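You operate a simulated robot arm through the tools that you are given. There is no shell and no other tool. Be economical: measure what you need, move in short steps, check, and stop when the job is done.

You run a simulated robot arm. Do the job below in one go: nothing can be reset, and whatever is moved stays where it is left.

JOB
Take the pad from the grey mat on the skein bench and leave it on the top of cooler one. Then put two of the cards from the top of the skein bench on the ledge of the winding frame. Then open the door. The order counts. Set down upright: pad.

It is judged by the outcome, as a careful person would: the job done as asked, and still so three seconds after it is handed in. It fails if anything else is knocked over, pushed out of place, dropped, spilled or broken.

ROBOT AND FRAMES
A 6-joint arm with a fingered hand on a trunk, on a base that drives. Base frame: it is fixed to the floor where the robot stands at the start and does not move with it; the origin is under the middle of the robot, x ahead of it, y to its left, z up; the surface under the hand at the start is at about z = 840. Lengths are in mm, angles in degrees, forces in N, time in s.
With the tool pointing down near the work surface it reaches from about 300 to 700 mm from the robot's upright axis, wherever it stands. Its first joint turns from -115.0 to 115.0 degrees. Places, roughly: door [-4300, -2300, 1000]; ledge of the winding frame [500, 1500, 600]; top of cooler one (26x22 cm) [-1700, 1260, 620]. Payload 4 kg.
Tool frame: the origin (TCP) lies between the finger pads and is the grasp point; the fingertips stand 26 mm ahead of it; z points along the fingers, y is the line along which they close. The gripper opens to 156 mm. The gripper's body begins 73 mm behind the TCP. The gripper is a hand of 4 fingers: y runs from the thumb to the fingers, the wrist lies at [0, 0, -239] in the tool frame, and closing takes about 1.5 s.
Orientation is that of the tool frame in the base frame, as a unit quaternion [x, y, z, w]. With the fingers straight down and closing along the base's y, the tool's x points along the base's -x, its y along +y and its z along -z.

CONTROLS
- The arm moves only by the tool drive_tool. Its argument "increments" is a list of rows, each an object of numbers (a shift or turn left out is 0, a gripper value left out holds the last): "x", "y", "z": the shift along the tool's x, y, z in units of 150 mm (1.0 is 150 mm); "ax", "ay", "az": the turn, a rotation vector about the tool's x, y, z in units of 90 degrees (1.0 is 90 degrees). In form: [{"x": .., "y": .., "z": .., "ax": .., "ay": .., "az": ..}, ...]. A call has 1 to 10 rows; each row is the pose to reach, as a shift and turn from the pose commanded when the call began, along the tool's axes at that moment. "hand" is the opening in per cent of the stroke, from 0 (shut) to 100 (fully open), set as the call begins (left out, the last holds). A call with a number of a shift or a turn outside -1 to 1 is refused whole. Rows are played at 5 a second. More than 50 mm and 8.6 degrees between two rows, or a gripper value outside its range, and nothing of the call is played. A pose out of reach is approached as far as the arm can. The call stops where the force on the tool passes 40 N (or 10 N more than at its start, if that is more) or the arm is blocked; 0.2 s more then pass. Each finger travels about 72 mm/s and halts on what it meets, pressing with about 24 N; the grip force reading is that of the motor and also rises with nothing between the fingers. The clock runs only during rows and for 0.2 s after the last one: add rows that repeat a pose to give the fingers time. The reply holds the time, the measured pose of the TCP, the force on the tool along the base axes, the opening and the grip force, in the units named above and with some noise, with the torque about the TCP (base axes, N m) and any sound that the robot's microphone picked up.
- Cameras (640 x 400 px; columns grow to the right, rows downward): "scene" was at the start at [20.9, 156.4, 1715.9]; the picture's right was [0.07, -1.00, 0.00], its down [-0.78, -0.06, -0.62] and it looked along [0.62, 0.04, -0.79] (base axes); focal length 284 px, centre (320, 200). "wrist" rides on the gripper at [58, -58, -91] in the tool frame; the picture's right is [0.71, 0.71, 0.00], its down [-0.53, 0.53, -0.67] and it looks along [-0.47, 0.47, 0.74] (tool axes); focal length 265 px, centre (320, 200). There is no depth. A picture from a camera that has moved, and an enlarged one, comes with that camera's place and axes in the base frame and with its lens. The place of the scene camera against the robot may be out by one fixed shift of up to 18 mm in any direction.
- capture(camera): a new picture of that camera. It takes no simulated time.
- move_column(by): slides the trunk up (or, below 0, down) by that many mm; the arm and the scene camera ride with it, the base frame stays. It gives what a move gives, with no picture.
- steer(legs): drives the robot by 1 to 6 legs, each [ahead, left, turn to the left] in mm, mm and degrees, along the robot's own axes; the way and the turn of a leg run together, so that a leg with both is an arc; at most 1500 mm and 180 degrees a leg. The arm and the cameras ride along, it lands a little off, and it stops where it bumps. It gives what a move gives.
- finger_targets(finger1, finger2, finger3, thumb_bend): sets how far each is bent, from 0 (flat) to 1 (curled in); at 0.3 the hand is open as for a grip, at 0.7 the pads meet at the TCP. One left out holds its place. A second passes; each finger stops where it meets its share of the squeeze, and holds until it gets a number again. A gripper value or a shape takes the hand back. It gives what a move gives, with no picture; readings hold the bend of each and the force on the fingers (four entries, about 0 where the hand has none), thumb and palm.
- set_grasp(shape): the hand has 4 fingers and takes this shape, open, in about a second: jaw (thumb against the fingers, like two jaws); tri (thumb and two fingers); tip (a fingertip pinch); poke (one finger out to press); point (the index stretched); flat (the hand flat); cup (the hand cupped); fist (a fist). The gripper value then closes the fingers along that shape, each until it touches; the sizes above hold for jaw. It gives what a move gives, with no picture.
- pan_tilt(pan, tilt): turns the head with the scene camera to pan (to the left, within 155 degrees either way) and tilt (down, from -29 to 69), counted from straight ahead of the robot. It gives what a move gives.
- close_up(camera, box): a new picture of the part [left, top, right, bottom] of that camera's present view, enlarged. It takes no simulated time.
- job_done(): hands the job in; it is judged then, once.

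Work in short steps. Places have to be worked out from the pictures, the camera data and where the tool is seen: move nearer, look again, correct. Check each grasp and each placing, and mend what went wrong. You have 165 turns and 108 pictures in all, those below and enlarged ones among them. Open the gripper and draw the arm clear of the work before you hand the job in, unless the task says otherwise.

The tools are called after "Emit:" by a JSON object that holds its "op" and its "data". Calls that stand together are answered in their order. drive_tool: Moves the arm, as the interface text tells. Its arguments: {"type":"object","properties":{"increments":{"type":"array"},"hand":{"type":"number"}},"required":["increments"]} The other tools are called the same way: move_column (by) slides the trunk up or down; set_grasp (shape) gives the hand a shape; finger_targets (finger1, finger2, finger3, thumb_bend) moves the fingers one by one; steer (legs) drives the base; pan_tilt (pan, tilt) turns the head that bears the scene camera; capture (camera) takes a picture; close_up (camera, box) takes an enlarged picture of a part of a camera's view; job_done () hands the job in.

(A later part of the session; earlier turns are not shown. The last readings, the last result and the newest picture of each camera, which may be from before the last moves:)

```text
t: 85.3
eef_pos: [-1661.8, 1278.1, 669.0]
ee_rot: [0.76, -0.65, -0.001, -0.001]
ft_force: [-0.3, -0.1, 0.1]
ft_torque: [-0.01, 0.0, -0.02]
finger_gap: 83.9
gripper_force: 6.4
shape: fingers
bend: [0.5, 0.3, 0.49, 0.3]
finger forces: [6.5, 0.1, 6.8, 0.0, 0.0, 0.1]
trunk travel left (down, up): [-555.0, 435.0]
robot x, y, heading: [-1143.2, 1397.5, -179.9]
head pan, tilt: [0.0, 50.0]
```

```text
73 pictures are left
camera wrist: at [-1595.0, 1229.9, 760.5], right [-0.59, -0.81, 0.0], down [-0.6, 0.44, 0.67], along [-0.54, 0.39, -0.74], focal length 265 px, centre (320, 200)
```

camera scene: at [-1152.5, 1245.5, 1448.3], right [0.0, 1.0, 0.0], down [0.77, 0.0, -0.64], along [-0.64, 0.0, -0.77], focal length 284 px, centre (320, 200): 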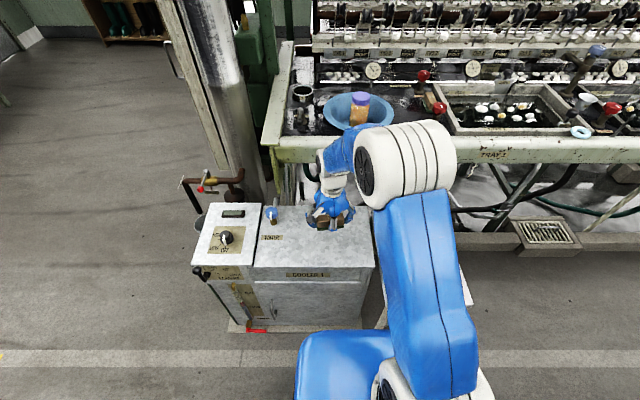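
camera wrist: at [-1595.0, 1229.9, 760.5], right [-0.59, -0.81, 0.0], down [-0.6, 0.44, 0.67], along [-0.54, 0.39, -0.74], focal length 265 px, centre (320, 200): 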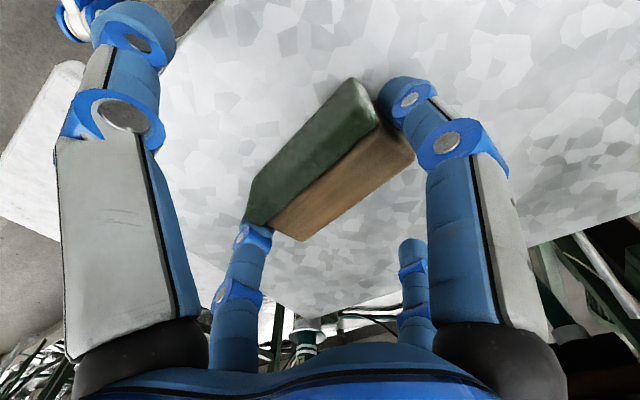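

Grip is good (gap 84), but the open thumb would strike the top on tilting. Release, raise, curl the thumb fully out of the way, and look.

Emit:
{"op": "finger_targets", "data": {"finger1": 0.3, "finger3": 0.3}}

Emit:
{"op": "drive_tool", "data": {"increments": [{"z": -0.2}, {"z": -0.4}, {"z": -0.6}, {"z": -0.8}]}}

Emit:
{"op": "finger_targets", "data": {"finger1": 0.3, "finger2": 0.3, "finger3": 0.3, "thumb_bend": 1.0}}

Emit:
{"op": "capture", "data": {"camera": "wrist"}}

Emit:
{"op": "close_up", "data": {"camera": "scene", "box": [260, 150, 380, 270]}}

```text
t: 86.3
eef_pos: [-1660.5, 1277.9, 670.5]
ee_rot: [0.76, -0.65, 0.001, -0.001]
ft_force: [0.3, -0.1, -0.8]
ft_torque: [0.02, -0.05, 0.02]
finger_gap: 106.5
gripper_force: 0.0
shape: fingers
bend: [0.3, 0.3, 0.3, 0.3]
finger forces: [0.1, 0.0, 0.1, 0.0, 0.0, 0.1]
trunk travel left (down, up): [-555.0, 435.0]
robot x, y, heading: [-1144.4, 1394.5, -179.9]
head pan, tilt: [0.0, 50.0]
```

```text
t: 87.3
eef_pos: [-1659.1, 1275.6, 790.6]
ee_rot: [0.76, -0.65, 0.001, 0.0]
ft_force: [0.6, -0.6, -0.4]
ft_torque: [0.0, 0.01, 0.03]
finger_gap: 106.2
gripper_force: 0.0
shape: fingers
bend: [0.3, 0.3, 0.3, 0.3]
finger forces: [0.1, 0.0, 0.1, 0.1, 0.1, 0.1]
trunk travel left (down, up): [-555.0, 435.0]
robot x, y, heading: [-1143.5, 1397.2, -179.9]
head pan, tilt: [0.0, 50.0]
```

```text
t: 88.3
eef_pos: [-1660.3, 1276.8, 790.5]
ee_rot: [0.76, -0.65, 0.001, -0.001]
ft_force: [-0.5, 0.0, 0.5]
ft_torque: [-0.02, 0.04, -0.01]
finger_gap: 85.9
gripper_force: 0.0
shape: fingers
bend: [0.3, 0.3, 0.3, 1.0]
finger forces: [0.0, 0.0, 0.0, 0.1, 0.0, 0.0]
trunk travel left (down, up): [-555.0, 435.0]
robot x, y, heading: [-1141.8, 1393.8, -179.8]
head pan, tilt: [0.0, 50.0]
```

```text
72 pictures are left
camera wrist: at [-1594.0, 1228.9, 880.9], right [-0.59, -0.81, 0.0], down [-0.6, 0.44, 0.67], along [-0.54, 0.39, -0.74], focal length 265 px, centre (320, 200)
```

wrist: 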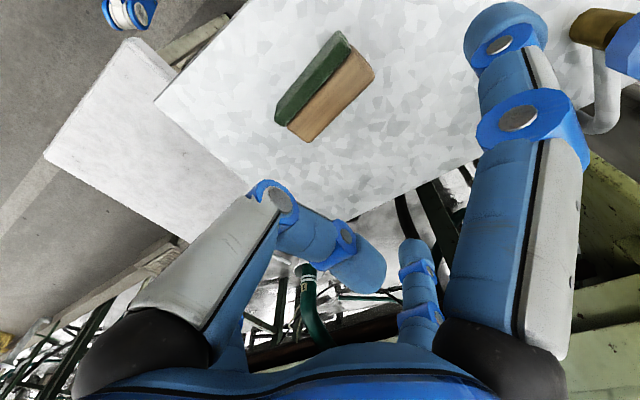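

```text
3.33 times, centred on (320, 210) of scene
camera zoom: at [-1152.6, 1245.4, 1448.2], right [0.0, 1.0, 0.0], down [0.77, 0.0, -0.64], along [-0.64, 0.0, -0.77], focal length 948 px, centre (320, 167)
```

zoom: 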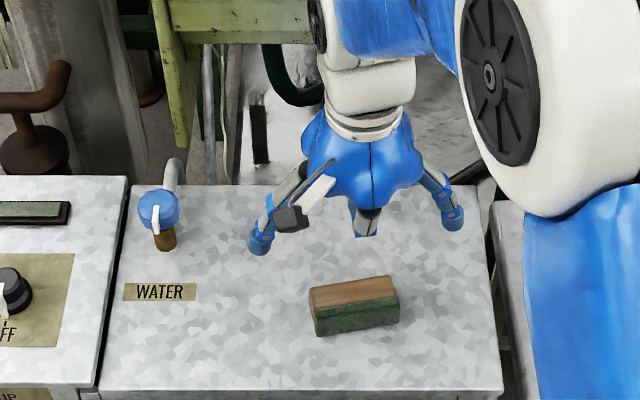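

Thumb now folds above the pad zone. Descend again and re-grip with fingers 1 and 3.

Emit:
{"op": "drive_tool", "data": {"increments": [{"z": 0.2}, {"z": 0.4}, {"z": 0.6}, {"z": 0.7}, {"z": 0.8}]}}

Emit:
{"op": "finger_targets", "data": {"finger1": 0.65, "finger3": 0.65}}

Emit:
{"op": "drive_tool", "data": {"increments": [{"z": -0.1}, {"z": -0.3}, {"z": -0.5}, {"z": -0.6}]}}

Emit:
{"op": "capture", "data": {"camera": "wrist"}}

```text
t: 89.5
eef_pos: [-1662.0, 1277.1, 670.0]
ee_rot: [0.76, -0.65, 0.0, 0.0]
ft_force: [-0.4, 0.1, -1.2]
ft_torque: [0.0, -0.04, -0.02]
finger_gap: 86.0
gripper_force: 0.0
shape: fingers
bend: [0.3, 0.3, 0.3, 1.0]
finger forces: [0.0, 0.1, 0.0, 0.0, 0.0, 0.0]
trunk travel left (down, up): [-555.0, 435.0]
robot x, y, heading: [-1144.0, 1398.7, -179.7]
head pan, tilt: [0.0, 50.0]
```

```text
t: 90.5
eef_pos: [-1660.8, 1277.7, 670.3]
ee_rot: [0.76, -0.65, 0.0, 0.0]
ft_force: [0.7, 0.1, 0.0]
ft_torque: [-0.01, 0.0, -0.01]
finger_gap: 62.1
gripper_force: 7.2
shape: fingers
bend: [0.5, 0.3, 0.49, 1.0]
finger forces: [6.7, 0.0, 6.6, 0.0, 0.0, 0.0]
trunk travel left (down, up): [-555.0, 435.0]
robot x, y, heading: [-1143.6, 1396.2, -179.8]
head pan, tilt: [0.0, 50.0]
```

```text
t: 91.5
eef_pos: [-1661.2, 1276.0, 758.2]
ee_rot: [0.759, -0.651, 0.0, 0.0]
ft_force: [0.5, -0.5, -0.6]
ft_torque: [0.0, -0.02, -0.01]
finger_gap: 62.0
gripper_force: 6.5
shape: fingers
bend: [0.5, 0.3, 0.49, 1.0]
finger forces: [6.6, 0.0, 6.6, 0.0, 0.0, 0.1]
trunk travel left (down, up): [-555.0, 435.0]
robot x, y, heading: [-1144.7, 1395.2, -179.8]
head pan, tilt: [0.0, 50.0]
```

```text
70 pictures are left
camera wrist: at [-1595.8, 1228.9, 849.6], right [-0.59, -0.81, 0.0], down [-0.6, 0.44, 0.67], along [-0.54, 0.39, -0.74], focal length 265 px, centre (320, 200)
```

wrist: 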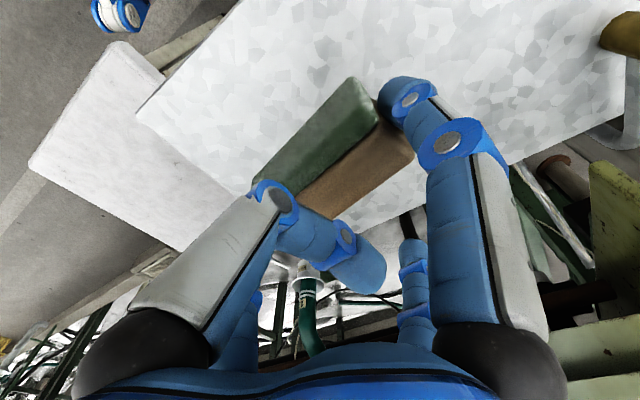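

Pad held by the ends, 88 mm up. Tilt the hand 50° so the felt turns downward.

Emit:
{"op": "drive_tool", "data": {"increments": [{"ax": -0.08}, {"ax": -0.16, "y": 0.03}, {"ax": -0.24, "y": 0.06}, {"ax": -0.32, "y": 0.1}, {"ax": -0.4, "y": 0.13}, {"ax": -0.48, "y": 0.13}, {"ax": -0.56, "y": 0.13}, {"ax": -0.56, "y": 0.13}]}}

Emit:
{"op": "capture", "data": {"camera": "wrist"}}

Emit:
{"op": "close_up", "data": {"camera": "scene", "box": [220, 120, 420, 300]}}

```text
t: 93.3
eef_pos: [-1675.8, 1283.4, 757.8]
ee_rot: [0.733, -0.634, -0.176, 0.174]
ft_force: [0.4, -0.6, -0.6]
ft_torque: [-0.01, -0.01, -0.02]
finger_gap: 62.2
gripper_force: 6.2
shape: fingers
bend: [0.5, 0.3, 0.49, 1.0]
finger forces: [6.5, 0.0, 6.4, 0.0, 0.0, 0.1]
out of reach, approached as far as the arm can: row 4, 5, 6, 7, 8
trunk travel left (down, up): [-555.0, 435.0]
robot x, y, heading: [-1147.5, 1395.6, -180.0]
head pan, tilt: [0.0, 50.0]
```

```text
69 pictures are left
camera wrist: at [-1574.7, 1238.4, 808.5], right [-0.52, -0.8, 0.31], down [-0.21, 0.47, 0.86], along [-0.83, 0.38, -0.41], focal length 265 px, centre (320, 200)
```

wrist: 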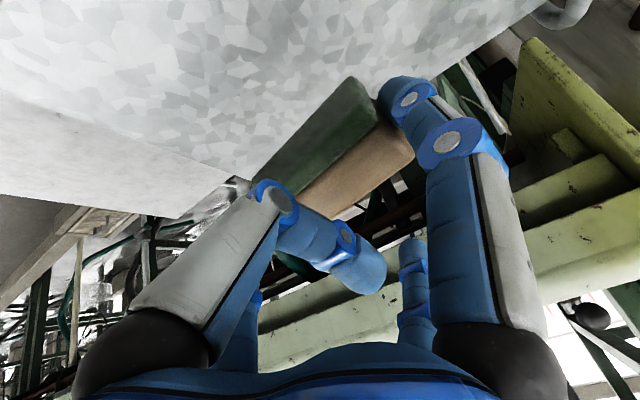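

```text
2.22 times, centred on (320, 210) of scene
camera zoom: at [-1152.8, 1245.4, 1448.2], right [0.0, 1.0, 0.0], down [0.77, 0.0, -0.64], along [-0.64, 0.0, -0.77], focal length 632 px, centre (320, 178)
```

zoom: 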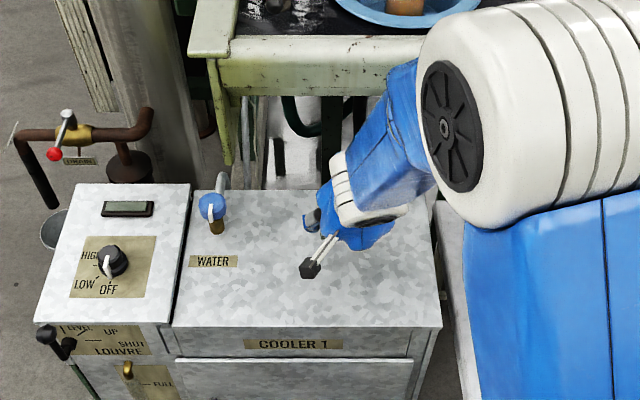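

The arm ran out of wrist range at about 29° tilt. Back the base 120 mm and lower the trunk while raising the tool to give it room.

Emit:
{"op": "drive_tool", "data": {"increments": [{"y": 0.1, "z": -0.12}, {"y": 0.2, "z": -0.24}, {"y": 0.32, "z": -0.38}]}}

Emit:
{"op": "steer", "data": {"legs": [[-120, 0, 0]]}}

```text
t: 94.1
eef_pos: [-1691.5, 1280.3, 832.9]
ee_rot: [0.733, -0.634, -0.175, 0.174]
ft_force: [-0.1, 0.3, -1.3]
ft_torque: [-0.01, -0.04, 0.03]
finger_gap: 61.8
gripper_force: 5.9
shape: fingers
bend: [0.5, 0.3, 0.5, 1.0]
finger forces: [6.4, 0.0, 6.3, 0.0, 0.1, 0.0]
trunk travel left (down, up): [-555.0, 435.0]
robot x, y, heading: [-1146.1, 1397.6, -180.0]
head pan, tilt: [0.0, 50.0]
```

```text
t: 96.2
eef_pos: [-1571.7, 1280.0, 832.2]
ee_rot: [0.733, -0.633, -0.175, 0.173]
ft_force: [0.5, 0.5, -0.8]
ft_torque: [0.02, 0.01, 0.03]
finger_gap: 62.1
gripper_force: 7.3
shape: fingers
bend: [0.5, 0.3, 0.5, 1.0]
finger forces: [6.5, 0.0, 6.4, 0.0, 0.1, 0.0]
trunk travel left (down, up): [-555.0, 435.0]
robot x, y, heading: [-1022.4, 1400.5, -179.7]
head pan, tilt: [0.0, 50.0]
```

Commanded pose tracks the actual one. Lower the trunk 130 and then extend forward 100 mm while tilting further.

Emit:
{"op": "move_column", "data": {"by": -60}}

Emit:
{"op": "drive_tool", "data": {"increments": [{"y": 0.12, "z": 0.06}, {"y": 0.24, "z": 0.13}, {"y": 0.36, "z": 0.19}, {"y": 0.48, "z": 0.26}, {"y": 0.583, "z": 0.32}, {"y": 0.583, "z": 0.32, "ax": -0.08}, {"y": 0.583, "z": 0.32, "ax": -0.16}, {"y": 0.583, "z": 0.32, "ax": -0.24}]}}

```text
t: 97.2
eef_pos: [-1573.3, 1279.8, 773.3]
ee_rot: [0.733, -0.634, -0.175, 0.174]
ft_force: [-1.0, 0.2, -0.9]
ft_torque: [-0.02, 0.02, 0.01]
finger_gap: 62.1
gripper_force: 6.4
shape: fingers
bend: [0.5, 0.3, 0.5, 1.0]
finger forces: [6.6, 0.0, 6.3, 0.0, 0.1, 0.0]
trunk travel left (down, up): [-495.0, 495.0]
robot x, y, heading: [-1017.6, 1397.7, -179.6]
head pan, tilt: [0.0, 50.0]
```

```text
t: 99.0
eef_pos: [-1671.3, 1281.3, 769.6]
ee_rot: [0.696, -0.617, -0.274, 0.244]
ft_force: [-0.2, 0.6, -1.8]
ft_torque: [0.04, -0.03, -0.02]
finger_gap: 62.1
gripper_force: 6.4
shape: fingers
bend: [0.5, 0.3, 0.5, 1.0]
finger forces: [6.4, 0.0, 6.2, 0.0, 0.0, 0.1]
out of reach, approached as far as the arm can: row 7, 8
trunk travel left (down, up): [-495.0, 495.0]
robot x, y, heading: [-1021.1, 1393.8, -179.7]
head pan, tilt: [0.0, 50.0]
```

Tilt is now 43°, past the ~27° tipping point. Lower with the trunk to keep this posture.

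Emit:
{"op": "move_column", "data": {"by": -95}}

Emit:
{"op": "capture", "data": {"camera": "wrist"}}

Emit:
{"op": "close_up", "data": {"camera": "scene", "box": [220, 60, 420, 240]}}

```text
t: 100.3
eef_pos: [-1672.1, 1283.2, 675.4]
ee_rot: [0.697, -0.615, -0.275, 0.244]
ft_force: [-0.2, 0.0, 0.3]
ft_torque: [-0.03, -0.02, 0.03]
finger_gap: 61.7
gripper_force: 6.4
shape: fingers
bend: [0.5, 0.3, 0.5, 1.0]
finger forces: [6.8, 0.0, 6.9, 0.1, 0.0, 0.0]
trunk travel left (down, up): [-400.0, 590.0]
robot x, y, heading: [-1021.5, 1395.0, -179.8]
head pan, tilt: [0.0, 50.0]
```

```text
67 pictures are left
camera wrist: at [-1562.1, 1233.1, 697.8], right [-0.45, -0.79, 0.42], down [0.03, 0.46, 0.89], along [-0.89, 0.41, -0.18], focal length 265 px, centre (320, 200)
```

wrist: 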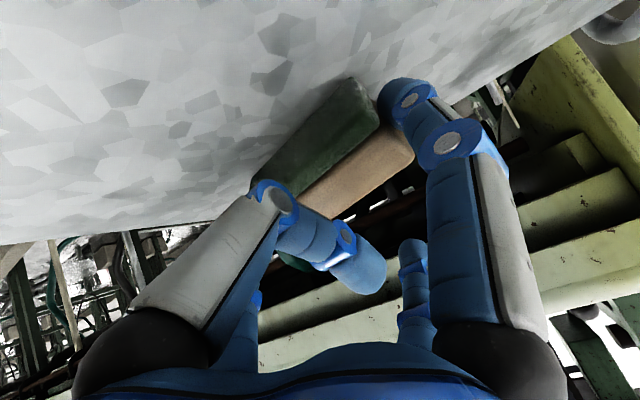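

```text
2.22 times, centred on (320, 150) of scene
camera zoom: at [-1030.5, 1245.9, 1293.3], right [0.0, 1.0, 0.0], down [0.77, 0.0, -0.64], along [-0.64, 0.0, -0.77], focal length 632 px, centre (320, 311)
```

zoom: 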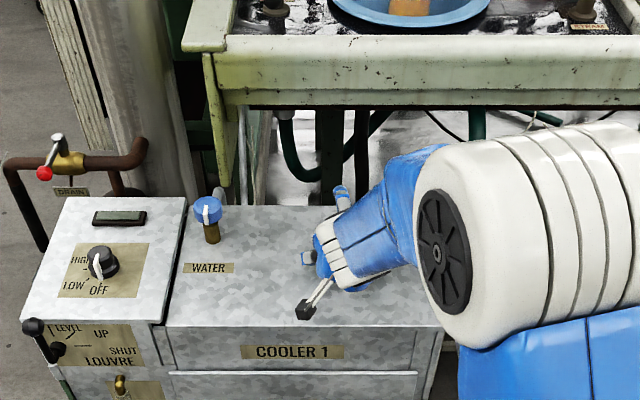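

Lower a few mm at a time to feel contact.

Emit:
{"op": "move_column", "data": {"by": -8}}

Emit:
{"op": "move_column", "data": {"by": -4}}

```text
t: 100.9
eef_pos: [-1671.4, 1281.9, 667.8]
ee_rot: [0.698, -0.614, -0.276, 0.244]
ft_force: [0.1, -0.2, 2.4]
ft_torque: [-0.15, 0.02, -0.01]
finger_gap: 59.5
gripper_force: 6.5
shape: fingers
bend: [0.5, 0.3, 0.49, 1.0]
finger forces: [6.4, 0.0, 6.8, 0.1, 0.0, 0.1]
trunk travel left (down, up): [-392.0, 598.0]
robot x, y, heading: [-1019.2, 1399.5, -180.0]
head pan, tilt: [0.0, 50.0]
```

```text
t: 101.4
eef_pos: [-1670.9, 1283.1, 662.7]
ee_rot: [0.697, -0.615, -0.275, 0.244]
ft_force: [0.9, 0.1, 1.4]
ft_torque: [-0.05, 0.01, 0.02]
finger_gap: 59.9
gripper_force: 5.9
shape: fingers
bend: [0.5, 0.3, 0.5, 1.0]
finger forces: [6.2, 0.0, 6.3, 0.0, 0.0, 0.0]
trunk travel left (down, up): [-388.0, 602.0]
robot x, y, heading: [-1019.8, 1394.3, -180.0]
head pan, tilt: [0.0, 50.0]
```

Contact felt (~2 N). Check the pad's attitude before release.

Emit:
{"op": "close_up", "data": {"camera": "wrist", "box": [220, 60, 440, 240]}}

```text
2.22 times, centred on (330, 150) of wrist
camera zoom: at [-1561.7, 1233.1, 685.4], right [-0.45, -0.79, 0.42], down [0.03, 0.46, 0.89], along [-0.89, 0.41, -0.18], focal length 590 px, centre (298, 311)
```

zoom: 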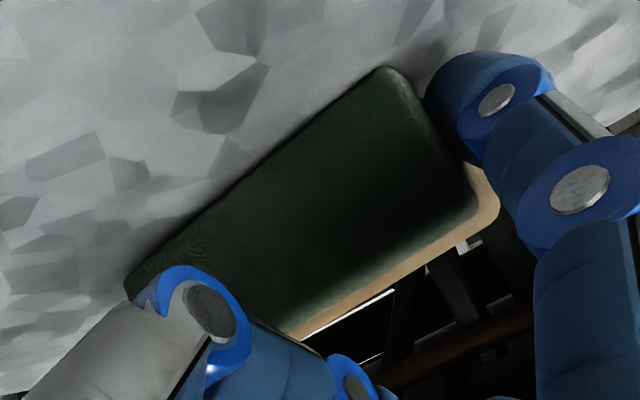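

The press made the pad pivot in the weak grip (tilt only ~15° now). I'll release here so it settles back on its side, then redo it with a pre-tilted grip and no pressing.

Emit:
{"op": "finger_targets", "data": {"finger1": 0.3, "finger3": 0.3}}

Emit:
{"op": "move_column", "data": {"by": 110}}

Emit:
{"op": "capture", "data": {"camera": "wrist"}}

```text
t: 102.4
eef_pos: [-1671.4, 1283.6, 663.7]
ee_rot: [0.698, -0.615, -0.275, 0.244]
ft_force: [-0.1, 1.0, 0.4]
ft_torque: [0.01, 0.01, -0.01]
finger_gap: 85.6
gripper_force: 0.0
shape: fingers
bend: [0.3, 0.3, 0.3, 1.0]
finger forces: [0.0, 0.0, 0.1, 0.1, 0.1, 0.1]
trunk travel left (down, up): [-388.0, 602.0]
robot x, y, heading: [-1023.0, 1397.5, -179.8]
head pan, tilt: [0.0, 50.0]
```

```text
t: 103.9
eef_pos: [-1671.8, 1281.2, 773.2]
ee_rot: [0.698, -0.615, -0.275, 0.243]
ft_force: [0.4, 0.3, 0.3]
ft_torque: [0.03, 0.0, -0.02]
finger_gap: 85.7
gripper_force: 0.0
shape: fingers
bend: [0.3, 0.3, 0.3, 1.0]
finger forces: [0.1, 0.0, 0.0, 0.1, 0.1, 0.0]
trunk travel left (down, up): [-498.0, 492.0]
robot x, y, heading: [-1021.8, 1397.7, -179.8]
head pan, tilt: [0.0, 50.0]
```

```text
64 pictures are left
camera wrist: at [-1562.1, 1233.1, 795.4], right [-0.45, -0.79, 0.42], down [0.03, 0.46, 0.89], along [-0.89, 0.41, -0.18], focal length 265 px, centre (320, 200)
```

wrist: 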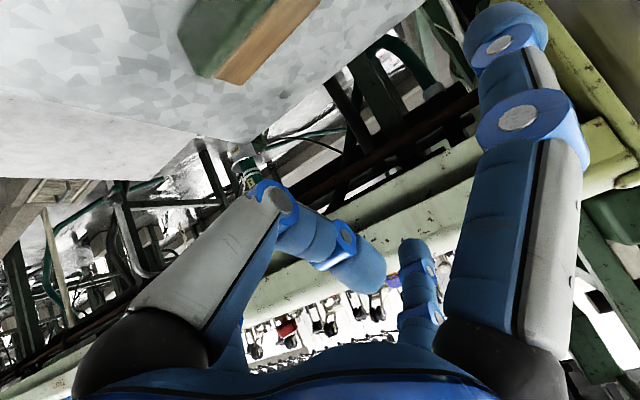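

Pad is back on its side. Return the hand to vertical above it.

Emit:
{"op": "drive_tool", "data": {"increments": [{"ax": 0.08}, {"ax": 0.16}, {"ax": 0.24}, {"ax": 0.32}, {"ax": 0.4}, {"ax": 0.478}, {"ax": 0.478}]}}

Emit:
{"op": "capture", "data": {"camera": "wrist"}}

```text
t: 105.5
eef_pos: [-1669.9, 1283.1, 774.1]
ee_rot: [0.738, -0.673, -0.03, -0.029]
ft_force: [0.4, -0.2, 0.4]
ft_torque: [0.0, -0.01, 0.01]
finger_gap: 86.2
gripper_force: 0.0
shape: fingers
bend: [0.3, 0.3, 0.3, 1.0]
finger forces: [0.1, 0.0, 0.0, 0.0, 0.0, 0.0]
out of reach, approached as far as the arm can: row 1
trunk travel left (down, up): [-498.0, 492.0]
robot x, y, heading: [-1022.7, 1397.9, -179.7]
head pan, tilt: [0.0, 50.0]
```

```text
63 pictures are left
camera wrist: at [-1607.8, 1224.0, 860.2], right [-0.64, -0.77, -0.06], down [-0.57, 0.42, 0.71], along [-0.52, 0.49, -0.7], focal length 265 px, centre (320, 200)
```

wrist: 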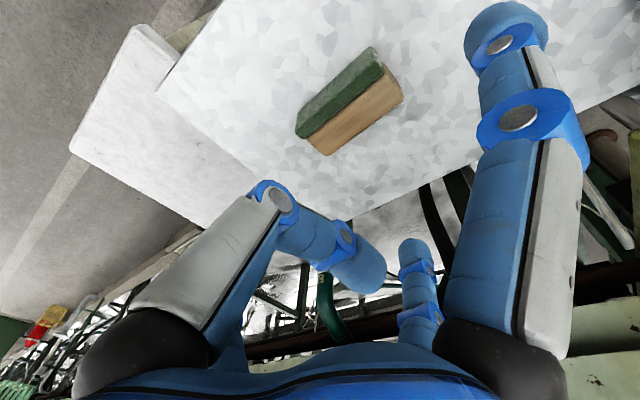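

The hand has a ~5° sideways lean; correct it while moving over the pad at ≈(−1699, 1279) and descending.

Emit:
{"op": "drive_tool", "data": {"increments": [{"ay": 0.053, "x": 0.03, "y": 0.1}, {"ay": 0.053, "x": 0.03, "y": 0.197, "z": 0.1}, {"ay": 0.053, "x": 0.05, "y": 0.197, "z": 0.35}, {"ay": 0.053, "x": 0.06, "y": 0.197, "z": 0.55}]}}

Emit:
{"op": "capture", "data": {"camera": "wrist"}}

```text
t: 106.5
eef_pos: [-1701.2, 1278.0, 691.0]
ee_rot: [0.739, -0.674, 0.0, -0.001]
ft_force: [-0.9, 0.1, -0.5]
ft_torque: [0.0, 0.0, 0.01]
finger_gap: 86.2
gripper_force: 0.2
shape: fingers
bend: [0.3, 0.3, 0.3, 1.0]
finger forces: [0.1, 0.0, 0.0, 0.0, 0.1, 0.0]
trunk travel left (down, up): [-498.0, 492.0]
robot x, y, heading: [-1022.2, 1394.3, -179.8]
head pan, tilt: [0.0, 50.0]
```

```text
62 pictures are left
camera wrist: at [-1637.8, 1226.6, 781.9], right [-0.64, -0.77, 0.0], down [-0.57, 0.47, 0.67], along [-0.51, 0.43, -0.74], focal length 265 px, centre (320, 200)
```

wrist: 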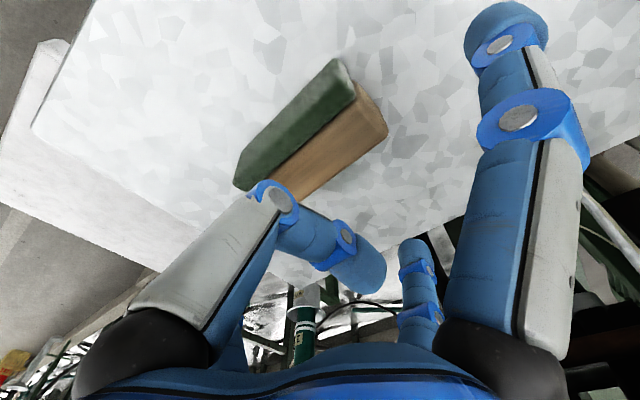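

The previous pinch was too near the label face, which caused the wrong pivot. Shift 16 mm toward the felt side, descend, and grip.

Emit:
{"op": "drive_tool", "data": {"increments": [{"y": -0.107, "x": -0.015}, {"y": -0.107, "x": -0.015, "z": 0.08}, {"y": -0.107, "x": -0.015, "z": 0.14}]}}

Emit:
{"op": "finger_targets", "data": {"finger1": 0.7, "finger3": 0.7}}

Emit:
{"op": "capture", "data": {"camera": "wrist"}}

```text
t: 107.3
eef_pos: [-1683.1, 1281.7, 669.5]
ee_rot: [0.739, -0.674, 0.001, -0.001]
ft_force: [0.6, -0.7, 0.2]
ft_torque: [0.0, 0.02, -0.01]
finger_gap: 85.8
gripper_force: 0.0
shape: fingers
bend: [0.3, 0.3, 0.3, 1.0]
finger forces: [0.1, 0.1, 0.0, 0.0, 0.0, 0.0]
trunk travel left (down, up): [-498.0, 492.0]
robot x, y, heading: [-1019.6, 1394.8, -179.7]
head pan, tilt: [0.0, 50.0]
```

```text
t: 108.3
eef_pos: [-1682.8, 1281.1, 670.3]
ee_rot: [0.74, -0.673, 0.0, -0.001]
ft_force: [0.0, 0.8, 1.1]
ft_torque: [0.01, -0.02, 0.0]
finger_gap: 61.9
gripper_force: 6.4
shape: fingers
bend: [0.5, 0.3, 0.5, 1.0]
finger forces: [6.6, 0.0, 6.8, 0.0, 0.0, 0.0]
trunk travel left (down, up): [-498.0, 492.0]
robot x, y, heading: [-1015.8, 1394.0, -179.9]
head pan, tilt: [0.0, 50.0]
```

```text
61 pictures are left
camera wrist: at [-1621.9, 1229.4, 761.4], right [-0.64, -0.77, 0.0], down [-0.57, 0.47, 0.67], along [-0.51, 0.43, -0.74], focal length 265 px, centre (320, 200)
```

wrist: 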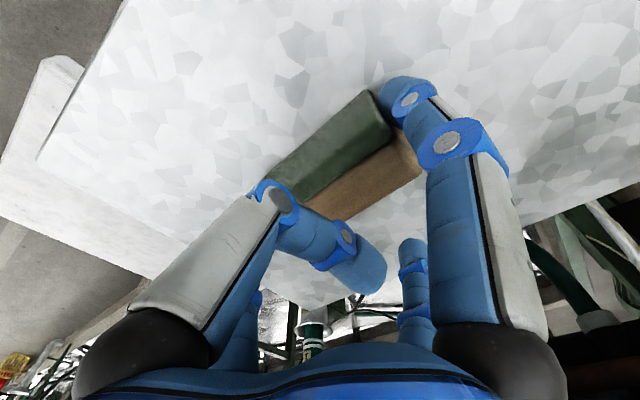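

Pinch is now on the felt side. Lift, back the base off 120 mm more, then tilt and extend.

Emit:
{"op": "drive_tool", "data": {"increments": [{"z": -0.15}, {"z": -0.35}, {"z": -0.6}]}}

Emit:
{"op": "steer", "data": {"legs": [[-110, 0, 0]]}}

Emit:
{"op": "drive_tool", "data": {"increments": [{"ax": -0.08}, {"ax": -0.16}, {"ax": -0.24}, {"ax": -0.32, "y": 0.2}, {"ax": -0.4, "y": 0.4}, {"ax": -0.48, "y": 0.6}, {"ax": -0.56, "y": 0.75}, {"ax": -0.6, "y": 0.75}]}}

```text
t: 109.1
eef_pos: [-1685.6, 1280.9, 760.6]
ee_rot: [0.739, -0.673, 0.0, 0.0]
ft_force: [0.3, 0.1, -1.4]
ft_torque: [-0.01, -0.01, 0.01]
finger_gap: 62.0
gripper_force: 6.7
shape: fingers
bend: [0.5, 0.3, 0.5, 1.0]
finger forces: [6.6, 0.1, 6.6, 0.0, 0.1, 0.0]
trunk travel left (down, up): [-498.0, 492.0]
robot x, y, heading: [-1021.3, 1394.7, -180.0]
head pan, tilt: [0.0, 50.0]
```

```text
t: 111.1
eef_pos: [-1573.4, 1281.2, 760.0]
ee_rot: [0.739, -0.674, 0.0, -0.001]
ft_force: [1.0, -0.4, -0.2]
ft_torque: [0.01, -0.01, 0.03]
finger_gap: 62.0
gripper_force: 6.5
shape: fingers
bend: [0.5, 0.3, 0.5, 1.0]
finger forces: [6.5, 0.0, 6.6, 0.1, 0.0, 0.1]
trunk travel left (down, up): [-498.0, 492.0]
robot x, y, heading: [-907.7, 1393.7, -180.1]
head pan, tilt: [0.0, 50.0]
```

```text
t: 112.9
eef_pos: [-1678.5, 1280.7, 759.1]
ee_rot: [0.668, -0.62, -0.29, 0.291]
ft_force: [-0.6, -1.3, -0.7]
ft_torque: [0.0, 0.0, 0.04]
finger_gap: 62.1
gripper_force: 6.3
shape: fingers
bend: [0.5, 0.3, 0.5, 1.0]
finger forces: [6.3, 0.0, 6.5, 0.0, 0.0, 0.1]
out of reach, approached as far as the arm can: row 7, 8
trunk travel left (down, up): [-498.0, 492.0]
robot x, y, heading: [-909.8, 1397.3, -179.8]
head pan, tilt: [0.0, 50.0]
```

Tilt 48°. Lower with the trunk, then creep.

Emit:
{"op": "move_column", "data": {"by": -86}}

Emit:
{"op": "close_up", "data": {"camera": "wrist", "box": [220, 60, 440, 240]}}

```text
t: 114.2
eef_pos: [-1677.8, 1282.0, 673.2]
ee_rot: [0.668, -0.621, -0.291, 0.291]
ft_force: [0.5, -0.7, -0.6]
ft_torque: [-0.01, 0.0, 0.01]
finger_gap: 62.1
gripper_force: 6.2
shape: fingers
bend: [0.5, 0.3, 0.5, 1.0]
finger forces: [6.5, 0.0, 6.5, 0.1, 0.1, 0.0]
trunk travel left (down, up): [-412.0, 578.0]
robot x, y, heading: [-912.1, 1396.8, -180.0]
head pan, tilt: [0.0, 50.0]
```

```text
2.22 times, centred on (330, 150) of wrist
camera zoom: at [-1567.6, 1230.8, 688.7], right [-0.42, -0.75, 0.51], down [0.12, 0.51, 0.85], along [-0.9, 0.42, -0.13], focal length 590 px, centre (298, 311)
```

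zoom: 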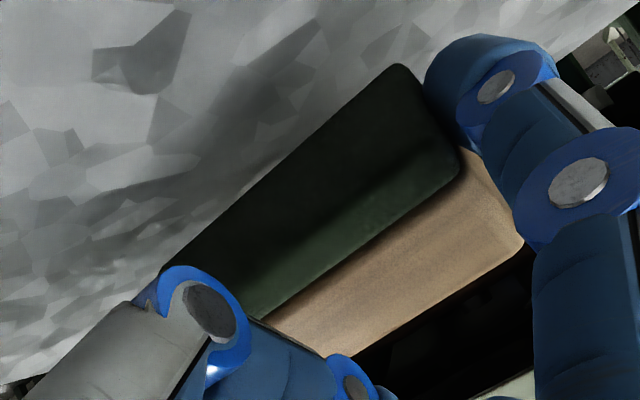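

Attitude is good and not yet touching. Creep down 4 mm at a time.

Emit:
{"op": "move_column", "data": {"by": -5}}

Emit:
{"op": "move_column", "data": {"by": -4}}

Emit:
{"op": "close_up", "data": {"camera": "wrist", "box": [220, 60, 440, 240]}}

```text
t: 114.7
eef_pos: [-1677.3, 1281.4, 667.2]
ee_rot: [0.667, -0.62, -0.29, 0.292]
ft_force: [-1.2, -0.7, -1.5]
ft_torque: [-0.02, -0.07, -0.01]
finger_gap: 62.2
gripper_force: 6.7
shape: fingers
bend: [0.5, 0.3, 0.5, 1.0]
finger forces: [6.5, 0.0, 6.3, 0.0, 0.1, 0.0]
trunk travel left (down, up): [-407.0, 583.0]
robot x, y, heading: [-908.9, 1397.1, -179.7]
head pan, tilt: [0.0, 50.0]
```

```text
t: 115.2
eef_pos: [-1677.5, 1281.7, 665.4]
ee_rot: [0.667, -0.621, -0.29, 0.292]
ft_force: [-0.3, -0.5, 1.4]
ft_torque: [-0.06, 0.0, -0.01]
finger_gap: 61.7
gripper_force: 6.5
shape: fingers
bend: [0.5, 0.3, 0.5, 1.0]
finger forces: [6.6, 0.0, 6.7, 0.1, 0.0, 0.2]
trunk travel left (down, up): [-403.0, 587.0]
robot x, y, heading: [-906.8, 1397.2, -179.7]
head pan, tilt: [0.0, 50.0]
```

```text
2.22 times, centred on (330, 150) of wrist
camera zoom: at [-1567.8, 1230.8, 679.9], right [-0.42, -0.75, 0.51], down [0.12, 0.51, 0.85], along [-0.9, 0.42, -0.12], focal length 590 px, centre (298, 311)
```

zoom: 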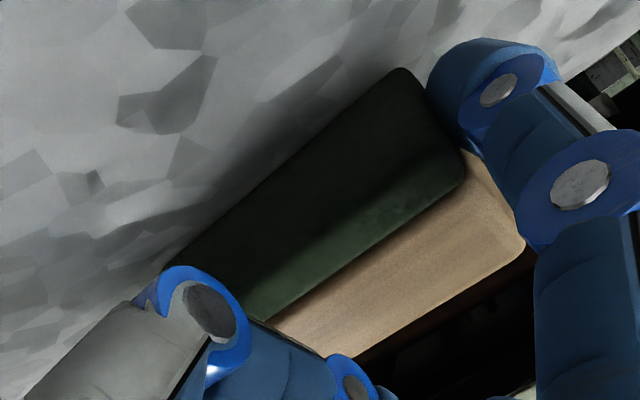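

Just in contact (1.4 N) with attitude unchanged. Release the ends now.

Emit:
{"op": "finger_targets", "data": {"finger1": 0.3, "finger3": 0.3}}

Emit:
{"op": "capture", "data": {"camera": "wrist"}}

```text
t: 116.2
eef_pos: [-1677.7, 1282.9, 663.8]
ee_rot: [0.667, -0.62, -0.291, 0.292]
ft_force: [-0.5, -0.2, 0.0]
ft_torque: [0.03, 0.02, -0.02]
finger_gap: 85.8
gripper_force: 0.0
shape: fingers
bend: [0.3, 0.3, 0.3, 1.0]
finger forces: [0.1, 0.0, 0.0, 0.0, 0.1, 0.0]
trunk travel left (down, up): [-403.0, 587.0]
robot x, y, heading: [-908.1, 1396.9, -179.7]
head pan, tilt: [0.0, 50.0]
```

```text
58 pictures are left
camera wrist: at [-1567.7, 1230.8, 679.5], right [-0.42, -0.75, 0.51], down [0.12, 0.51, 0.85], along [-0.9, 0.42, -0.13], focal length 265 px, centre (320, 200)
```

wrist: 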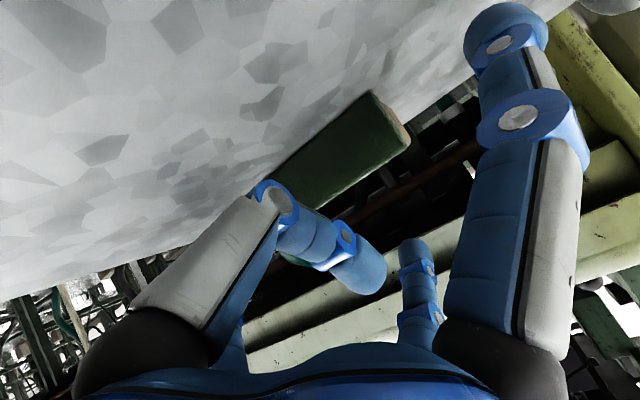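

It still fell back — the wood part is heavier than the felt, so 48° is at balance. I'll redo it, this time pressing after contact (pinch on the felt side makes it rotate the right way). Raise, move the base forward, untilt.

Emit:
{"op": "move_column", "data": {"by": 100}}

Emit:
{"op": "steer", "data": {"legs": [[100, 0, 0]]}}

Emit:
{"op": "drive_tool", "data": {"increments": [{"ax": 0.08}, {"ax": 0.16}, {"ax": 0.24}, {"ax": 0.32}, {"ax": 0.4}, {"ax": 0.47}, {"ax": 0.54}]}}

Emit:
{"op": "capture", "data": {"camera": "wrist"}}

```text
t: 117.5
eef_pos: [-1680.1, 1281.3, 764.2]
ee_rot: [0.668, -0.62, -0.29, 0.292]
ft_force: [0.6, 0.4, 0.0]
ft_torque: [-0.04, -0.03, 0.01]
finger_gap: 85.9
gripper_force: 0.0
shape: fingers
bend: [0.3, 0.3, 0.3, 1.0]
finger forces: [0.0, 0.0, 0.0, 0.0, 0.0, 0.0]
trunk travel left (down, up): [-503.0, 487.0]
robot x, y, heading: [-909.3, 1399.9, -179.8]
head pan, tilt: [0.0, 50.0]
```

```text
t: 119.5
eef_pos: [-1774.8, 1280.4, 765.1]
ee_rot: [0.668, -0.619, -0.291, 0.291]
ft_force: [-0.4, 0.4, 0.2]
ft_torque: [-0.02, 0.0, 0.01]
finger_gap: 85.8
gripper_force: 0.1
shape: fingers
bend: [0.3, 0.3, 0.3, 1.0]
finger forces: [0.0, 0.0, 0.0, 0.0, 0.1, 0.0]
trunk travel left (down, up): [-503.0, 487.0]
robot x, y, heading: [-1007.4, 1393.9, -180.0]
head pan, tilt: [0.0, 50.0]
```

```text
t: 121.1
eef_pos: [-1720.0, 1288.3, 759.3]
ee_rot: [0.728, -0.685, -0.009, -0.01]
ft_force: [-0.7, 0.1, -0.2]
ft_torque: [0.02, 0.0, -0.01]
finger_gap: 85.9
gripper_force: 0.1
shape: fingers
bend: [0.3, 0.3, 0.3, 1.0]
finger forces: [0.1, 0.0, 0.0, 0.0, 0.0, 0.0]
out of reach, approached as far as the arm can: row 1, 5, 6, 7
trunk travel left (down, up): [-503.0, 487.0]
robot x, y, heading: [-1013.3, 1398.6, -179.7]
head pan, tilt: [0.0, 50.0]
```

```text
57 pictures are left
camera wrist: at [-1659.6, 1233.3, 849.0], right [-0.66, -0.75, -0.02], down [-0.56, 0.47, 0.68], along [-0.5, 0.46, -0.73], focal length 265 px, centre (320, 200)
```

wrist: 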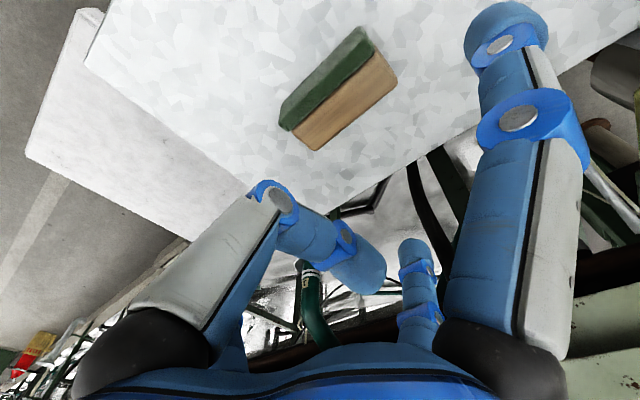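

Pad boundary now at x≈−1714. Retract the tool, bring the base 60 mm forward, and align.

Emit:
{"op": "drive_tool", "data": {"increments": [{"y": -0.15, "ay": 0.017}, {"y": -0.3, "x": 0.03, "ay": 0.017}, {"y": -0.45, "x": 0.06, "ay": 0.017}]}}

Emit:
{"op": "steer", "data": {"legs": [[60, 0, 0]]}}

Emit:
{"op": "capture", "data": {"camera": "wrist"}}

```text
t: 121.9
eef_pos: [-1654.2, 1284.6, 759.9]
ee_rot: [0.729, -0.684, 0.0, 0.0]
ft_force: [-0.2, -0.2, -0.1]
ft_torque: [0.02, 0.03, 0.01]
finger_gap: 86.0
gripper_force: 0.0
shape: fingers
bend: [0.3, 0.3, 0.3, 1.0]
finger forces: [0.1, 0.0, 0.0, 0.0, 0.0, 0.0]
trunk travel left (down, up): [-503.0, 487.0]
robot x, y, heading: [-1008.9, 1399.1, -179.9]
head pan, tilt: [0.0, 50.0]
```

```text
t: 123.3
eef_pos: [-1713.8, 1284.6, 759.6]
ee_rot: [0.729, -0.685, 0.0, 0.0]
ft_force: [-0.1, 0.2, -0.5]
ft_torque: [0.04, -0.03, 0.01]
finger_gap: 86.0
gripper_force: 0.1
shape: fingers
bend: [0.3, 0.3, 0.3, 1.0]
finger forces: [0.0, 0.0, 0.0, 0.0, 0.0, 0.1]
trunk travel left (down, up): [-503.0, 487.0]
robot x, y, heading: [-1074.9, 1395.6, -179.9]
head pan, tilt: [0.0, 50.0]
```

```text
56 pictures are left
camera wrist: at [-1651.7, 1231.3, 850.5], right [-0.66, -0.75, 0.0], down [-0.56, 0.49, 0.67], along [-0.5, 0.44, -0.74], focal length 265 px, centre (320, 200)
```

wrist: 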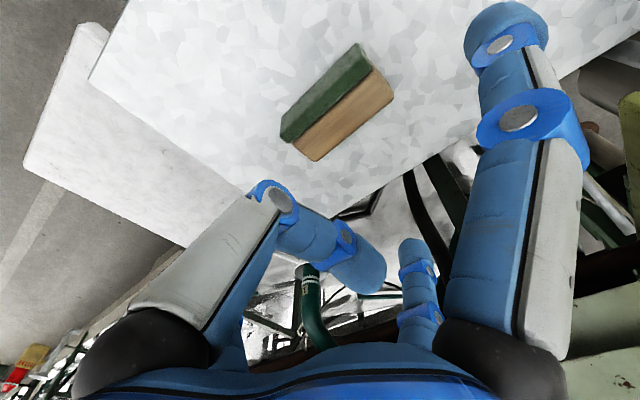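

Aligned with the felt boundary. Descend slightly higher than before (better lever) and grip.

Emit:
{"op": "drive_tool", "data": {"increments": [{"x": 0.027, "z": 0.2}, {"x": 0.027, "z": 0.4}, {"x": 0.027, "z": 0.56}]}}

Emit:
{"op": "finger_targets", "data": {"finger1": 0.7, "finger3": 0.7}}

Emit:
{"op": "drive_tool", "data": {"increments": [{"z": -0.15}, {"z": -0.35}, {"z": -0.6}]}}

Emit:
{"op": "steer", "data": {"legs": [[-160, 0, 0]]}}

Emit:
{"op": "drive_tool", "data": {"increments": [{"ax": -0.08}, {"ax": -0.16}, {"ax": -0.24}, {"ax": -0.32, "y": 0.25}, {"ax": -0.4, "y": 0.5}, {"ax": -0.47, "y": 0.75}, {"ax": -0.54, "y": 0.9}, {"ax": -0.54, "y": 0.98}]}}

Emit:
{"op": "capture", "data": {"camera": "wrist"}}

```text
t: 124.1
eef_pos: [-1714.3, 1279.2, 675.2]
ee_rot: [0.728, -0.686, 0.0, 0.0]
ft_force: [0.4, 0.3, -0.9]
ft_torque: [-0.02, -0.01, -0.03]
finger_gap: 86.2
gripper_force: 0.1
shape: fingers
bend: [0.3, 0.3, 0.3, 1.0]
finger forces: [0.0, 0.0, 0.0, 0.0, 0.0, 0.0]
trunk travel left (down, up): [-503.0, 487.0]
robot x, y, heading: [-1073.2, 1395.9, -179.9]
head pan, tilt: [0.0, 50.0]
```

```text
t: 125.1
eef_pos: [-1714.3, 1280.6, 674.9]
ee_rot: [0.729, -0.685, 0.0, 0.0]
ft_force: [-0.4, -0.5, 0.7]
ft_torque: [0.0, -0.02, -0.01]
finger_gap: 61.8
gripper_force: 6.8
shape: fingers
bend: [0.5, 0.3, 0.49, 1.0]
finger forces: [6.7, 0.0, 6.6, 0.0, 0.0, 0.0]
trunk travel left (down, up): [-503.0, 487.0]
robot x, y, heading: [-1072.5, 1399.0, -180.0]
head pan, tilt: [0.0, 50.0]
```

```text
t: 125.9
eef_pos: [-1714.1, 1281.2, 763.9]
ee_rot: [0.729, -0.684, 0.0, 0.0]
ft_force: [0.4, 0.6, -0.1]
ft_torque: [0.02, 0.02, -0.02]
finger_gap: 62.0
gripper_force: 6.6
shape: fingers
bend: [0.5, 0.3, 0.49, 1.0]
finger forces: [6.7, 0.1, 6.6, 0.0, 0.0, 0.0]
trunk travel left (down, up): [-503.0, 487.0]
robot x, y, heading: [-1072.6, 1396.9, -179.9]
head pan, tilt: [0.0, 50.0]
```

```text
t: 128.6
eef_pos: [-1552.7, 1283.8, 763.5]
ee_rot: [0.728, -0.686, 0.001, -0.001]
ft_force: [-0.4, 0.3, -1.2]
ft_torque: [0.04, -0.02, 0.03]
finger_gap: 62.1
gripper_force: 6.8
shape: fingers
bend: [0.5, 0.3, 0.49, 1.0]
finger forces: [6.7, 0.0, 6.7, 0.0, 0.0, 0.1]
trunk travel left (down, up): [-503.0, 487.0]
robot x, y, heading: [-906.3, 1396.2, -180.1]
head pan, tilt: [0.0, 50.0]
```

```text
t: 130.4
eef_pos: [-1699.5, 1272.1, 761.8]
ee_rot: [0.665, -0.624, -0.281, 0.299]
ft_force: [-0.6, -0.6, 0.1]
ft_torque: [0.03, -0.03, -0.03]
finger_gap: 62.0
gripper_force: 6.2
shape: fingers
bend: [0.5, 0.3, 0.49, 1.0]
finger forces: [6.4, 0.1, 6.4, 0.0, 0.0, 0.0]
out of reach, approached as far as the arm can: row 7
trunk travel left (down, up): [-503.0, 487.0]
robot x, y, heading: [-910.2, 1392.5, -179.9]
head pan, tilt: [0.0, 50.0]
```

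```text
55 pictures are left
camera wrist: at [-1589.8, 1222.2, 778.7], right [-0.42, -0.73, 0.53], down [0.12, 0.53, 0.84], along [-0.9, 0.42, -0.14], focal length 265 px, centre (320, 200)
```

wrist: 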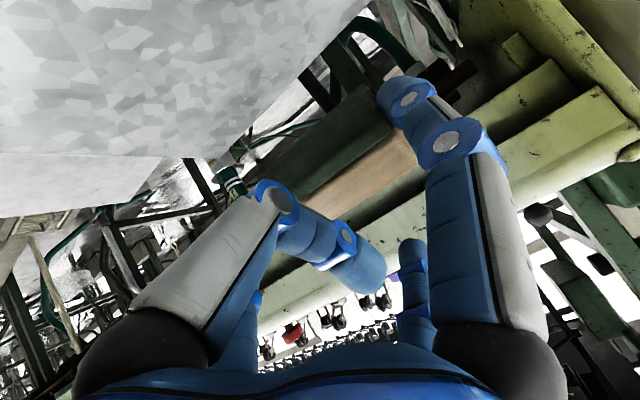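

Same tilt with a better pinch. Lower to near contact, then press progressively.

Emit:
{"op": "move_column", "data": {"by": -90}}

Emit:
{"op": "move_column", "data": {"by": -6}}

Emit:
{"op": "move_column", "data": {"by": -5}}

Emit:
{"op": "close_up", "data": {"camera": "wrist", "box": [220, 60, 440, 240]}}

```text
t: 131.6
eef_pos: [-1700.1, 1272.8, 673.1]
ee_rot: [0.664, -0.625, -0.282, 0.299]
ft_force: [0.4, -0.2, -1.5]
ft_torque: [0.02, -0.01, 0.02]
finger_gap: 61.9
gripper_force: 6.2
shape: fingers
bend: [0.5, 0.3, 0.49, 1.0]
finger forces: [6.4, 0.0, 6.4, 0.0, 0.1, 0.0]
trunk travel left (down, up): [-413.0, 577.0]
robot x, y, heading: [-909.2, 1397.8, -179.9]
head pan, tilt: [0.0, 50.0]
```

```text
t: 132.2
eef_pos: [-1700.4, 1272.7, 667.4]
ee_rot: [0.664, -0.625, -0.282, 0.299]
ft_force: [0.3, 0.0, 2.6]
ft_torque: [0.08, 0.03, -0.03]
finger_gap: 61.6
gripper_force: 6.3
shape: fingers
bend: [0.5, 0.3, 0.49, 1.0]
finger forces: [6.8, 0.1, 6.6, 0.0, 0.0, 0.0]
trunk travel left (down, up): [-407.0, 583.0]
robot x, y, heading: [-907.9, 1396.6, -180.0]
head pan, tilt: [0.0, 50.0]
```

```text
t: 132.7
eef_pos: [-1699.6, 1273.4, 664.6]
ee_rot: [0.664, -0.624, -0.282, 0.301]
ft_force: [1.6, 0.4, 9.3]
ft_torque: [0.05, 0.12, -0.02]
finger_gap: 60.6
gripper_force: 7.4
shape: fingers
bend: [0.5, 0.3, 0.49, 1.0]
finger forces: [7.4, 0.0, 7.3, 0.0, 0.0, 0.1]
trunk travel left (down, up): [-402.0, 588.0]
robot x, y, heading: [-909.5, 1399.9, -179.8]
head pan, tilt: [0.0, 50.0]
```

```text
2.22 times, centred on (330, 150) of wrist
camera zoom: at [-1589.3, 1222.3, 680.9], right [-0.42, -0.73, 0.53], down [0.12, 0.53, 0.84], along [-0.9, 0.42, -0.14], focal length 590 px, centre (298, 311)
```

zoom: 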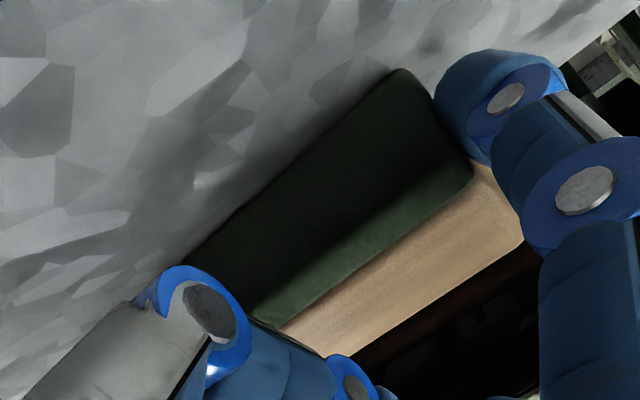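

Force 9 N, little rotation yet. Press 4 mm more.

Emit:
{"op": "move_column", "data": {"by": -5}}

Emit:
{"op": "close_up", "data": {"camera": "wrist", "box": [220, 60, 440, 240]}}

```text
t: 133.3
eef_pos: [-1698.9, 1271.8, 660.7]
ee_rot: [0.664, -0.624, -0.283, 0.3]
ft_force: [0.9, -0.7, 11.7]
ft_torque: [0.02, 0.27, 0.0]
finger_gap: 59.6
gripper_force: 7.8
shape: fingers
bend: [0.5, 0.3, 0.49, 1.0]
finger forces: [7.7, 0.0, 7.7, 0.0, 0.1, 0.0]
trunk travel left (down, up): [-397.0, 593.0]
robot x, y, heading: [-906.5, 1396.6, -180.0]
head pan, tilt: [0.0, 50.0]
```

```text
2.22 times, centred on (330, 150) of wrist
camera zoom: at [-1589.0, 1222.4, 675.8], right [-0.42, -0.73, 0.53], down [0.12, 0.53, 0.84], along [-0.9, 0.42, -0.14], focal length 590 px, centre (298, 311)
```

zoom: 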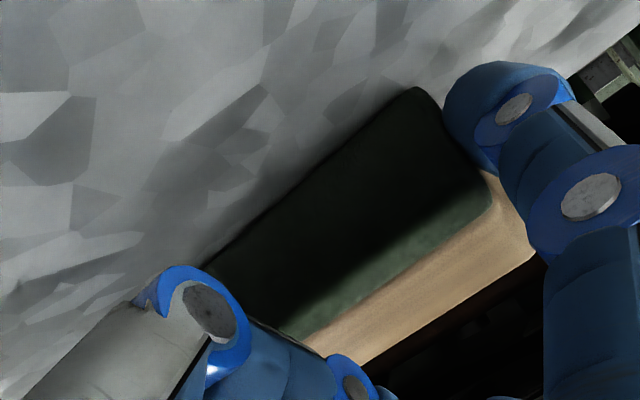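

Pressing doesn't rotate it clearly. Better: get more tilt by lowering the trunk while raising the arm (flatter forearm). Raise first.

Emit:
{"op": "move_column", "data": {"by": 30}}

Emit:
{"op": "drive_tool", "data": {"increments": [{"y": 0.2, "z": -0.18}, {"y": 0.4, "z": -0.36}, {"y": 0.6, "z": -0.54}, {"y": 0.8, "z": -0.72}, {"y": 0.99, "z": -0.89}, {"y": 0.99, "z": -0.89, "ax": -0.08}, {"y": 0.99, "z": -0.89, "ax": -0.16}, {"y": 0.99, "z": -0.89, "ax": -0.24}]}}

```text
t: 134.0
eef_pos: [-1699.3, 1273.0, 685.8]
ee_rot: [0.665, -0.624, -0.282, 0.299]
ft_force: [0.1, -0.1, -1.2]
ft_torque: [-0.01, -0.02, 0.0]
finger_gap: 62.4
gripper_force: 6.9
shape: fingers
bend: [0.5, 0.3, 0.49, 1.0]
finger forces: [7.5, 0.0, 7.5, 0.0, 0.0, 0.1]
trunk travel left (down, up): [-427.0, 563.0]
robot x, y, heading: [-908.3, 1393.7, -179.7]
head pan, tilt: [0.0, 50.0]
```

```text
t: 135.8
eef_pos: [-1696.8, 1282.7, 884.9]
ee_rot: [0.612, -0.59, -0.373, 0.371]
ft_force: [0.4, -1.1, -1.6]
ft_torque: [-0.02, -0.02, 0.01]
finger_gap: 62.0
gripper_force: 6.7
shape: fingers
bend: [0.5, 0.3, 0.49, 1.0]
finger forces: [6.6, 0.0, 6.7, 0.1, 0.0, 0.0]
out of reach, approached as far as the arm can: row 8
trunk travel left (down, up): [-427.0, 563.0]
robot x, y, heading: [-907.5, 1399.2, -179.8]
head pan, tilt: [0.0, 50.0]
```

Now 63° tilt. Lower the trunk to just above the surface and check clearances.

Emit:
{"op": "move_column", "data": {"by": -205}}

Emit:
{"op": "capture", "data": {"camera": "wrist"}}

Emit:
{"op": "capture", "data": {"camera": "scene"}}

```text
t: 138.0
eef_pos: [-1698.1, 1283.3, 682.2]
ee_rot: [0.611, -0.59, -0.375, 0.371]
ft_force: [-0.2, 1.2, -1.6]
ft_torque: [0.0, 0.01, 0.0]
finger_gap: 62.0
gripper_force: 6.4
shape: fingers
bend: [0.5, 0.3, 0.49, 1.0]
finger forces: [6.8, 0.1, 6.7, 0.1, 0.1, 0.0]
trunk travel left (down, up): [-222.0, 768.0]
robot x, y, heading: [-905.8, 1397.3, -180.0]
head pan, tilt: [0.0, 50.0]
```

```text
52 pictures are left
camera wrist: at [-1589.5, 1228.5, 668.0], right [-0.3, -0.73, 0.62], down [0.35, 0.52, 0.78], along [-0.89, 0.45, 0.1], focal length 265 px, centre (320, 200)
```

wrist: 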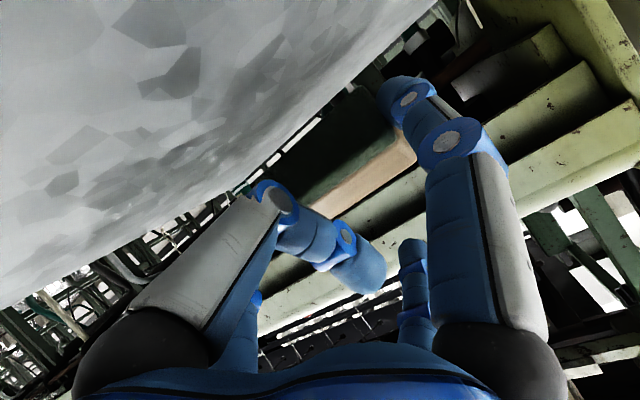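

```text
51 pictures are left
camera scene: at [-917.5, 1246.0, 1115.3], right [0.0, 1.0, 0.0], down [0.77, 0.0, -0.64], along [-0.64, 0.0, -0.77], focal length 284 px, centre (320, 200)
```

scene: 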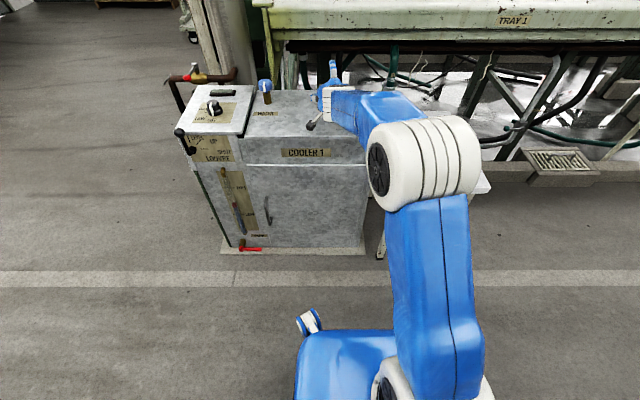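

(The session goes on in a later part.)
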